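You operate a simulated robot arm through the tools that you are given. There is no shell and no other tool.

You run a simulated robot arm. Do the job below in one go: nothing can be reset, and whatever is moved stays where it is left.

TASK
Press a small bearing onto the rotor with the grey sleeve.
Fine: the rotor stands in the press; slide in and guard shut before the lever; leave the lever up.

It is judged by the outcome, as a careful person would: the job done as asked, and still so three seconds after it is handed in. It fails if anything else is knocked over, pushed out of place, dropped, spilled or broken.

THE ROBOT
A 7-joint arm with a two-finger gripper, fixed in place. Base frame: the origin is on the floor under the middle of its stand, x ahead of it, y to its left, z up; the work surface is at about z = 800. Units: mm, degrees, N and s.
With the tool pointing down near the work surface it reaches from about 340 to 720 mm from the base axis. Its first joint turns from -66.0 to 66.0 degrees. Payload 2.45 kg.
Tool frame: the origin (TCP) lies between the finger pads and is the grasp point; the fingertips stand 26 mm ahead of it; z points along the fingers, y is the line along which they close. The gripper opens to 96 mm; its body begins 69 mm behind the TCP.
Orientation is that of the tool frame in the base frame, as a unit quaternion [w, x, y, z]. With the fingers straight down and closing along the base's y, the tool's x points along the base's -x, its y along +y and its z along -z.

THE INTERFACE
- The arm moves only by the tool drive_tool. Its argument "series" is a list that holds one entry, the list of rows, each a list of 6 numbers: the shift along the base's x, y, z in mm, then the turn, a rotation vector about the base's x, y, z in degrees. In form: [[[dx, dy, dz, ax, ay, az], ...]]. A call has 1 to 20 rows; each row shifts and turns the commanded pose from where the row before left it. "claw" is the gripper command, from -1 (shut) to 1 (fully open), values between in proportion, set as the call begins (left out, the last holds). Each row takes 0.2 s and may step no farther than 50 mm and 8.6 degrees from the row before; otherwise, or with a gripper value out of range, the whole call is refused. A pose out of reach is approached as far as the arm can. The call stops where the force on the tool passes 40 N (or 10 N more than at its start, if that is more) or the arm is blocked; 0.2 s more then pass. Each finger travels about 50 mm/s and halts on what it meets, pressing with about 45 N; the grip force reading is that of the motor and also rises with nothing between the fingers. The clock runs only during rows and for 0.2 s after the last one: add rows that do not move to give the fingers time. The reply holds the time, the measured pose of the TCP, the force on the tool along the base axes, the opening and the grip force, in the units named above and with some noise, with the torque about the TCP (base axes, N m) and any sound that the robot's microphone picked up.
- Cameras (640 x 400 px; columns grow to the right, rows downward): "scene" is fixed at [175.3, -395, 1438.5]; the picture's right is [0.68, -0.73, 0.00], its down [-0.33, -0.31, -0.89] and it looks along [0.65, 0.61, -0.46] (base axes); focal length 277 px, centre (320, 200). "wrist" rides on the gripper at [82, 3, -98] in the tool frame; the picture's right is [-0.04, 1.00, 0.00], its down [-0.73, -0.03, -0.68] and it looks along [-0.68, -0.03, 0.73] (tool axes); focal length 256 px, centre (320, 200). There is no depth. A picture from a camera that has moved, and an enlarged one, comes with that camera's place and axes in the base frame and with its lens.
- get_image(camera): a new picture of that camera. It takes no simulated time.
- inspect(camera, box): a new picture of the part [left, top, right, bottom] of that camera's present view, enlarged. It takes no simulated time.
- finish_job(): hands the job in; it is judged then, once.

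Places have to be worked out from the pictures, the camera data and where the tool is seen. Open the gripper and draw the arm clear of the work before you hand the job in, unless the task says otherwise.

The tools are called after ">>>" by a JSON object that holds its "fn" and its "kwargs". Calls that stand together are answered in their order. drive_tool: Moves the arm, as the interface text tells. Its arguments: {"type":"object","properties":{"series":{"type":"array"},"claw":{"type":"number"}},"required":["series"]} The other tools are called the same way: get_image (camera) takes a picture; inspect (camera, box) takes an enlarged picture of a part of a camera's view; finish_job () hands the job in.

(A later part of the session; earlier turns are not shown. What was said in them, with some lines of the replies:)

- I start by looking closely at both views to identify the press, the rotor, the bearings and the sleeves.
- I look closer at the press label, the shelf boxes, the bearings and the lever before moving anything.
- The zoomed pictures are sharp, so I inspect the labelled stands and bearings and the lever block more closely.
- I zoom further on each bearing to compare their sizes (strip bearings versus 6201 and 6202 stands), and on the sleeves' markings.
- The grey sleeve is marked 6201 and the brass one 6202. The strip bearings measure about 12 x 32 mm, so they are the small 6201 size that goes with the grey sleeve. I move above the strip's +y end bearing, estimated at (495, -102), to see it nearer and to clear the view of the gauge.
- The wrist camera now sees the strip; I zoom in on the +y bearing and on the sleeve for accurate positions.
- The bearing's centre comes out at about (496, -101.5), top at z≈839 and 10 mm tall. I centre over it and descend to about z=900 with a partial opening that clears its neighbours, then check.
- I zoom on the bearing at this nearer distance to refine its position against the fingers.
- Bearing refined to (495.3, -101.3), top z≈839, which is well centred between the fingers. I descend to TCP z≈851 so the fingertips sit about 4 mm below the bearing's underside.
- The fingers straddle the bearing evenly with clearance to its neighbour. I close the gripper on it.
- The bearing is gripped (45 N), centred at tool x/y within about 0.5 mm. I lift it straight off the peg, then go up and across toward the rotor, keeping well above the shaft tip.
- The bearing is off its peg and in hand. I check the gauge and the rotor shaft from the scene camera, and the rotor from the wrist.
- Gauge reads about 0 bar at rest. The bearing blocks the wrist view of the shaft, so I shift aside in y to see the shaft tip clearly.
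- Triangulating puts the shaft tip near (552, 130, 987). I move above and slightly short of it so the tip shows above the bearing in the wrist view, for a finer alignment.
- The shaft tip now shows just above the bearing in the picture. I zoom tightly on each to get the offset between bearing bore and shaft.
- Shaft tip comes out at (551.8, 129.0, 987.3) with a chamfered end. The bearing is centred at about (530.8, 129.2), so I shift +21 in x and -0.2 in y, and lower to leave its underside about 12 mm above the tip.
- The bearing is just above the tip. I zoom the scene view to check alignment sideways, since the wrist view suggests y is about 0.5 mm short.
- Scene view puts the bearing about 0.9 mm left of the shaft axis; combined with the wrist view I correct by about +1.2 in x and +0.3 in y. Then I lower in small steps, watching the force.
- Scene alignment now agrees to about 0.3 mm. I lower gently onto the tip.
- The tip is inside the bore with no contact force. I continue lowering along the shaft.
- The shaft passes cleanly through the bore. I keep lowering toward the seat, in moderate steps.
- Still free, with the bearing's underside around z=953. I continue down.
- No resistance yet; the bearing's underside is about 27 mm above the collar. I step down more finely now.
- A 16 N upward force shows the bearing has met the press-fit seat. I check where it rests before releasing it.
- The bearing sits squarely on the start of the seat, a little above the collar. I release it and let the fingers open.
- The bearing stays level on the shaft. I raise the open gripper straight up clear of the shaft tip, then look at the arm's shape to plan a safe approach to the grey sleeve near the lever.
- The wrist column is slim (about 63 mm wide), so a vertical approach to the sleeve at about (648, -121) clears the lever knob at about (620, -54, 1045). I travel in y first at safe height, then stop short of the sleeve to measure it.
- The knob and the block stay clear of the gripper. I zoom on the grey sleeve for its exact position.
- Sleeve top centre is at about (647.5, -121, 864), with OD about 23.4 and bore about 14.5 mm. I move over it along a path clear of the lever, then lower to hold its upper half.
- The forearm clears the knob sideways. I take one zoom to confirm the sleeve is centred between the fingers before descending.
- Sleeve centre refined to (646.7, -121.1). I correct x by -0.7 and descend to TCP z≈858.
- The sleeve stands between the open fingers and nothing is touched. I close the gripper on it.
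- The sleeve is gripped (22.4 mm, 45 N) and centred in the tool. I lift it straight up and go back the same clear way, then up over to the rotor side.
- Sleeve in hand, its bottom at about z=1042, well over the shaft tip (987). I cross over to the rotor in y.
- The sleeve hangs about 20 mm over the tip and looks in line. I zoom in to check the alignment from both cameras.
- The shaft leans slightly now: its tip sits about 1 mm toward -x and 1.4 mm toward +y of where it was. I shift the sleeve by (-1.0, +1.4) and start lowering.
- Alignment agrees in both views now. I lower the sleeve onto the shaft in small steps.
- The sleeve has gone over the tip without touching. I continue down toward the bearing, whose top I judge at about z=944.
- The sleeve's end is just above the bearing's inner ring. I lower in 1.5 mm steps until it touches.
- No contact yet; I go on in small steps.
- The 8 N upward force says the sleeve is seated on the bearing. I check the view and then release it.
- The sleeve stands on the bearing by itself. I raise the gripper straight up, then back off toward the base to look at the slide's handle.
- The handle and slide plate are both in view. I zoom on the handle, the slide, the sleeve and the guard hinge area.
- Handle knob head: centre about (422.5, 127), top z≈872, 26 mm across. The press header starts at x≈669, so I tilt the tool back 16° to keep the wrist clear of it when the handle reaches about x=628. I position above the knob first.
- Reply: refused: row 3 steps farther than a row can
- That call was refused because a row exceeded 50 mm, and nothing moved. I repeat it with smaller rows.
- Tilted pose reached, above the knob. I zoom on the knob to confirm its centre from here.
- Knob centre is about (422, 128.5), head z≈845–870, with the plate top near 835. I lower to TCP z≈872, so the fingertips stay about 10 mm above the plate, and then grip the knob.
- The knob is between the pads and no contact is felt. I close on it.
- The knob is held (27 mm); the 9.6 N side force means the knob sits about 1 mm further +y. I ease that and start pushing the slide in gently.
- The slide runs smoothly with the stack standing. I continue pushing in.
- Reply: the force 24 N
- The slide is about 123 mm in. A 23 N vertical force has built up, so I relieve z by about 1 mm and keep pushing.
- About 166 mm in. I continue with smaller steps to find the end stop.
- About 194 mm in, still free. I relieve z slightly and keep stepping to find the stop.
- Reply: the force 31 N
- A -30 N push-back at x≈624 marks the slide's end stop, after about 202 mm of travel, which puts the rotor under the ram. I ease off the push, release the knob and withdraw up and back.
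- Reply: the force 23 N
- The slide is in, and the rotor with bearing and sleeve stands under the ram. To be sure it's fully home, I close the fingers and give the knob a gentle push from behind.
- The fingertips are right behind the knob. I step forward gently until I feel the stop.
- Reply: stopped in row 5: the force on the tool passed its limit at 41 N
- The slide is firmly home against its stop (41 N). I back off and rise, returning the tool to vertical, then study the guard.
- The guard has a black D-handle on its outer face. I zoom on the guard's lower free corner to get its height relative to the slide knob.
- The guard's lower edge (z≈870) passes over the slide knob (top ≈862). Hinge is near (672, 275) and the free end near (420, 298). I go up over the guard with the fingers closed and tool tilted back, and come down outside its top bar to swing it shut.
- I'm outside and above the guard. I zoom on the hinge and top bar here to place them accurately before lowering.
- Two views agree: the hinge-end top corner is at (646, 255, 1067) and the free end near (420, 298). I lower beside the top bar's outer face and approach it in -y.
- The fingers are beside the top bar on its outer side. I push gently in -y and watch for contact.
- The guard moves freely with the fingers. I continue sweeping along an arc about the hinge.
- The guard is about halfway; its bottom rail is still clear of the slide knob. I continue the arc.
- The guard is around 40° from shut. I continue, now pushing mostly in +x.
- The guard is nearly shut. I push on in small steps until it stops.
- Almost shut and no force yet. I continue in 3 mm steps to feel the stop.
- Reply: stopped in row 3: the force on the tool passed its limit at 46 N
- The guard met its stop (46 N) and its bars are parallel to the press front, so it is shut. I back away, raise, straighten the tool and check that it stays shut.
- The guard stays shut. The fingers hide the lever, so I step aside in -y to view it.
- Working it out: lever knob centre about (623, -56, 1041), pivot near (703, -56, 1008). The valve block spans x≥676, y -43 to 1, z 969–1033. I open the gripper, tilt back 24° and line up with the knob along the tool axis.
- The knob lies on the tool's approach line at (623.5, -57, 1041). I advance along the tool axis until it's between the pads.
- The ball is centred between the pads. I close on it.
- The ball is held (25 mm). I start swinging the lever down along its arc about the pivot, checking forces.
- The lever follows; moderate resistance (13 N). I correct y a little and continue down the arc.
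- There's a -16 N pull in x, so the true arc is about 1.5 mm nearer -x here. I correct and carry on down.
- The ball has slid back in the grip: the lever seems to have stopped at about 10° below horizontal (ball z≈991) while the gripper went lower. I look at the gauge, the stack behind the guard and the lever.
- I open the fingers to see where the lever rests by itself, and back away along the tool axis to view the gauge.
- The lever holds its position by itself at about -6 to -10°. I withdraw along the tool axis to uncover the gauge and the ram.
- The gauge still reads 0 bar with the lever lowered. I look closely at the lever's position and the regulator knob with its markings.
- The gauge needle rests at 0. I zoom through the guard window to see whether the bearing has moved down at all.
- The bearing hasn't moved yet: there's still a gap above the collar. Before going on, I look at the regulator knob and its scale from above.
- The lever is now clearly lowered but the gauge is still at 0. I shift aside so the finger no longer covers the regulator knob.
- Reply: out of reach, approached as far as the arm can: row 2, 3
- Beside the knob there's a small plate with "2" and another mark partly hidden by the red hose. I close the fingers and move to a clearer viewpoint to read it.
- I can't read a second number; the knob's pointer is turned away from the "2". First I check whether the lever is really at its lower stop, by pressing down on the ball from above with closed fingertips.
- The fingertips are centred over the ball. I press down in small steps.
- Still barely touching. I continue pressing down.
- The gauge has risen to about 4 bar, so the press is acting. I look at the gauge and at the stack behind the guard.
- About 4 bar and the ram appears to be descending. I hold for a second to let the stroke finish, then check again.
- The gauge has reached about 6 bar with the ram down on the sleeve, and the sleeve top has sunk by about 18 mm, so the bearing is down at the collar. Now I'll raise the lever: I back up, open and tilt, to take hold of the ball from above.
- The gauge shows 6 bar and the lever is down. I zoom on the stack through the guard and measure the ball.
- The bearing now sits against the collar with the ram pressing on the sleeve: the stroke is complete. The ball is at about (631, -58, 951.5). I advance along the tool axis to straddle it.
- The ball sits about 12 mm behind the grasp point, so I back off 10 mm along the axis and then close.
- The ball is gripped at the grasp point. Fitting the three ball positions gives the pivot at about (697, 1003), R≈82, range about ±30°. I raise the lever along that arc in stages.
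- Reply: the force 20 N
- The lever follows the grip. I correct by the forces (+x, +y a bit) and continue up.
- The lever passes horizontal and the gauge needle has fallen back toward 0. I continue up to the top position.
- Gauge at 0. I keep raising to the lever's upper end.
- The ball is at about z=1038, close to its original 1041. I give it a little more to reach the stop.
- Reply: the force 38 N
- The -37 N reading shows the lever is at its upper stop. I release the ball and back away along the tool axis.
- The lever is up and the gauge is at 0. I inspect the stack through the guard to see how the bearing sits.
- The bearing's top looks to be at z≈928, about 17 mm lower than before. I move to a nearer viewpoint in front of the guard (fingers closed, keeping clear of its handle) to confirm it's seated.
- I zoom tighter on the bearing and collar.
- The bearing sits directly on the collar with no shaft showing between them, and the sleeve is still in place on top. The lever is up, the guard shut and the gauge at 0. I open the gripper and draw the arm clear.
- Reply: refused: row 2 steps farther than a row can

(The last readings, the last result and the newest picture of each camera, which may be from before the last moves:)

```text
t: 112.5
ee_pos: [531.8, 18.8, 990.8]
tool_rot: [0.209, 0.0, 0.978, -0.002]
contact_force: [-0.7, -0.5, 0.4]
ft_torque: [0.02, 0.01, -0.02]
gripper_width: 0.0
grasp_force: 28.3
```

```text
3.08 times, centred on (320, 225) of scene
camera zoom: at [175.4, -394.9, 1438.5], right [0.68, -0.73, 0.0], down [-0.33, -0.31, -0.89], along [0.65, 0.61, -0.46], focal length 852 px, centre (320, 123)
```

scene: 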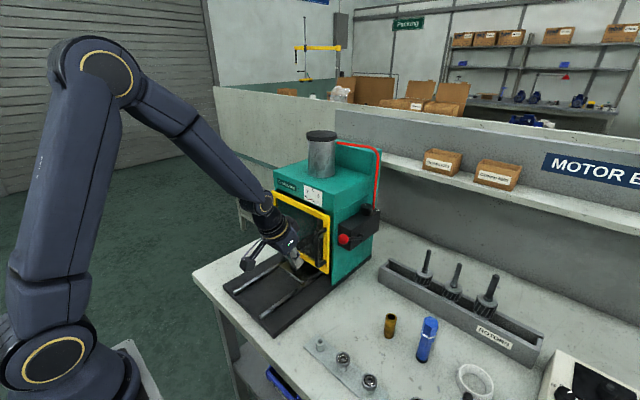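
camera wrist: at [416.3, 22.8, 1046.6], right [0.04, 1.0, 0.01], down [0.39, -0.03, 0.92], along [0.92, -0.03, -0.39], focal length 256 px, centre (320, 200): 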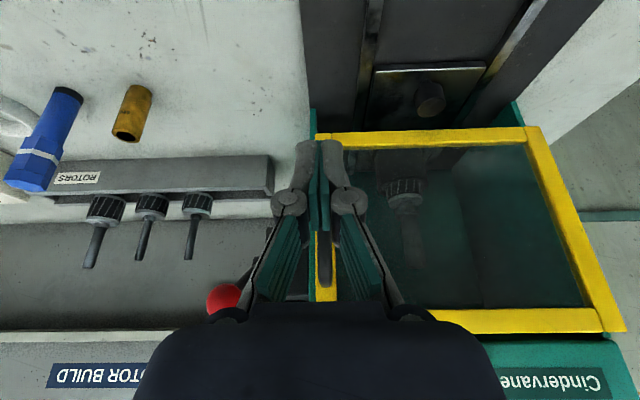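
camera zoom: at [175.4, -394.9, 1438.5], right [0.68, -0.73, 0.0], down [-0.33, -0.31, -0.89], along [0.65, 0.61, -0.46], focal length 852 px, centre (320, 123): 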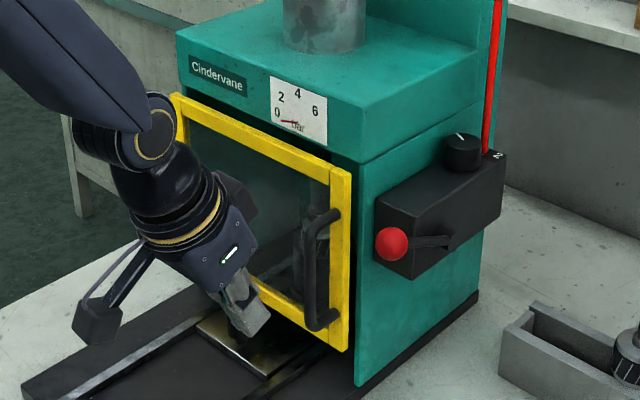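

That call was refused for step size, so I repeat the withdrawal with shorter rows.

>>> {"fn": "drive_tool", "kwargs": {"series": [[[-30, 0, 20, 0, 0, 0], [-25, -5, 30, 0, 8, 0], [-25, -10, 30, 0, 8, 0], [-15, -20, 30, 0, 8, 0], [0, -25, 35, 0, 0, 0], [0, -25, 35, 0, 0, 0], [0, -20, 35, 0, 0, 0], [0, 0, 0, 0, 0, 0], [0, 0, 0, 0, 0, 0]]], "claw": 0.6}}

>>> {"fn": "get_image", "kwargs": {"camera": "scene"}}

>>> {"fn": "get_image", "kwargs": {"camera": "wrist"}}

>>> {"fn": "inspect", "kwargs": {"camera": "scene", "box": [250, 160, 390, 290]}}

>>> {"fn": "inspect", "kwargs": {"camera": "scene", "box": [300, 290, 500, 400]}}

```text
t: 114.5
ee_pos: [435.5, -84.5, 1204.7]
tool_rot: [0.002, -0.001, 1.0, -0.002]
contact_force: [0.7, -0.9, -0.5]
ft_torque: [-0.01, -0.01, 0.0]
gripper_width: 76.8
grasp_force: 0.1
```

```text
taken
```

scene: 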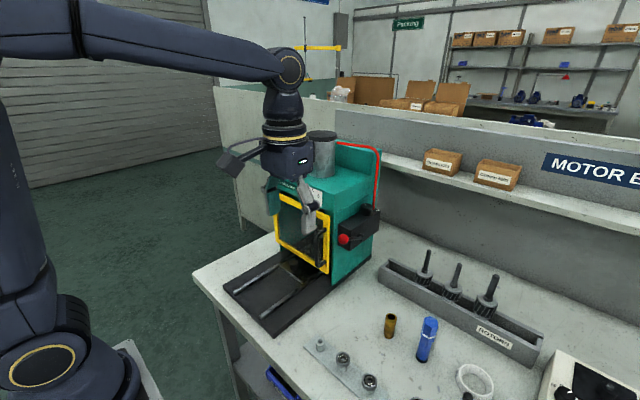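

```text
taken
camera wrist: at [353.4, -82.8, 1303.5], right [0.04, 1.0, 0.0], down [0.73, -0.03, 0.68], along [0.68, -0.03, -0.73], focal length 256 px, centre (320, 200)
```

wrist: 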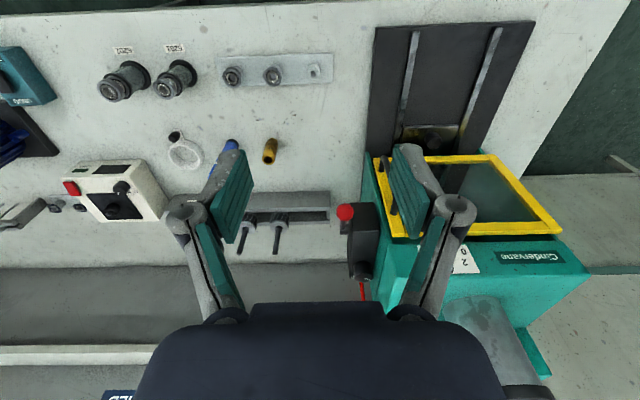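

```text
3.08 times, centred on (320, 225) of scene
camera zoom: at [175.3, -395.0, 1438.5], right [0.68, -0.73, 0.0], down [-0.33, -0.31, -0.89], along [0.65, 0.61, -0.46], focal length 852 px, centre (320, 123)
```

zoom: 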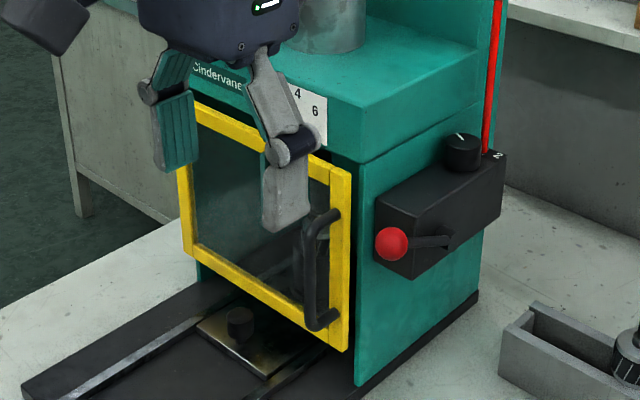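

```text
3.20 times, centred on (400, 345) of scene
camera zoom: at [175.3, -395.0, 1438.5], right [0.68, -0.73, 0.0], down [-0.33, -0.31, -0.89], along [0.65, 0.61, -0.46], focal length 886 px, centre (64, -264)
```

zoom: 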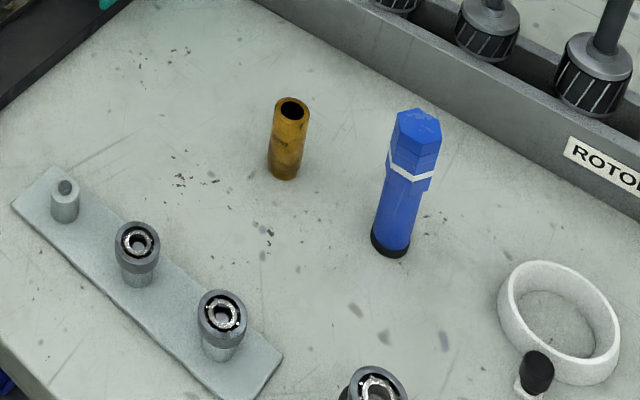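

All is in order: the bearing is pressed onto the collar, the guard is shut and the lever is back exactly where it started. The other parts are untouched, and the arm is clear with the gripper open. I hand the job in.

>>> {"fn": "finish_job", "kwargs": {}}

```text
The job is handed in.
```

I pressed a small bearing (6201) onto the rotor with the grey sleeve, which is also marked 6201, and handed the job in.

- **Bearing:** it sits on the rotor's collar with no shaft showing between them. I judged that by camera through the shut guard.
- **Order:** the slide was against its stop and the guard was shut before I touched the lever.
- **Pressing:** on my first pull the lever stopped partway and the gauge stayed at 0. I pressed it further down from above, and the gauge rose to about 6 bar. I held it there for just over a second and didn't touch the pressure regulator.
- **How it's left:** the lever is up where it started, with the gauge at 0. The slide is in, the guard is shut, and the sleeve is still on top of the bearing.
- **Everything else:** the other bearings, the brass sleeve and the spare rotors look undisturbed. The gripper is open and the arm is clear of the work.
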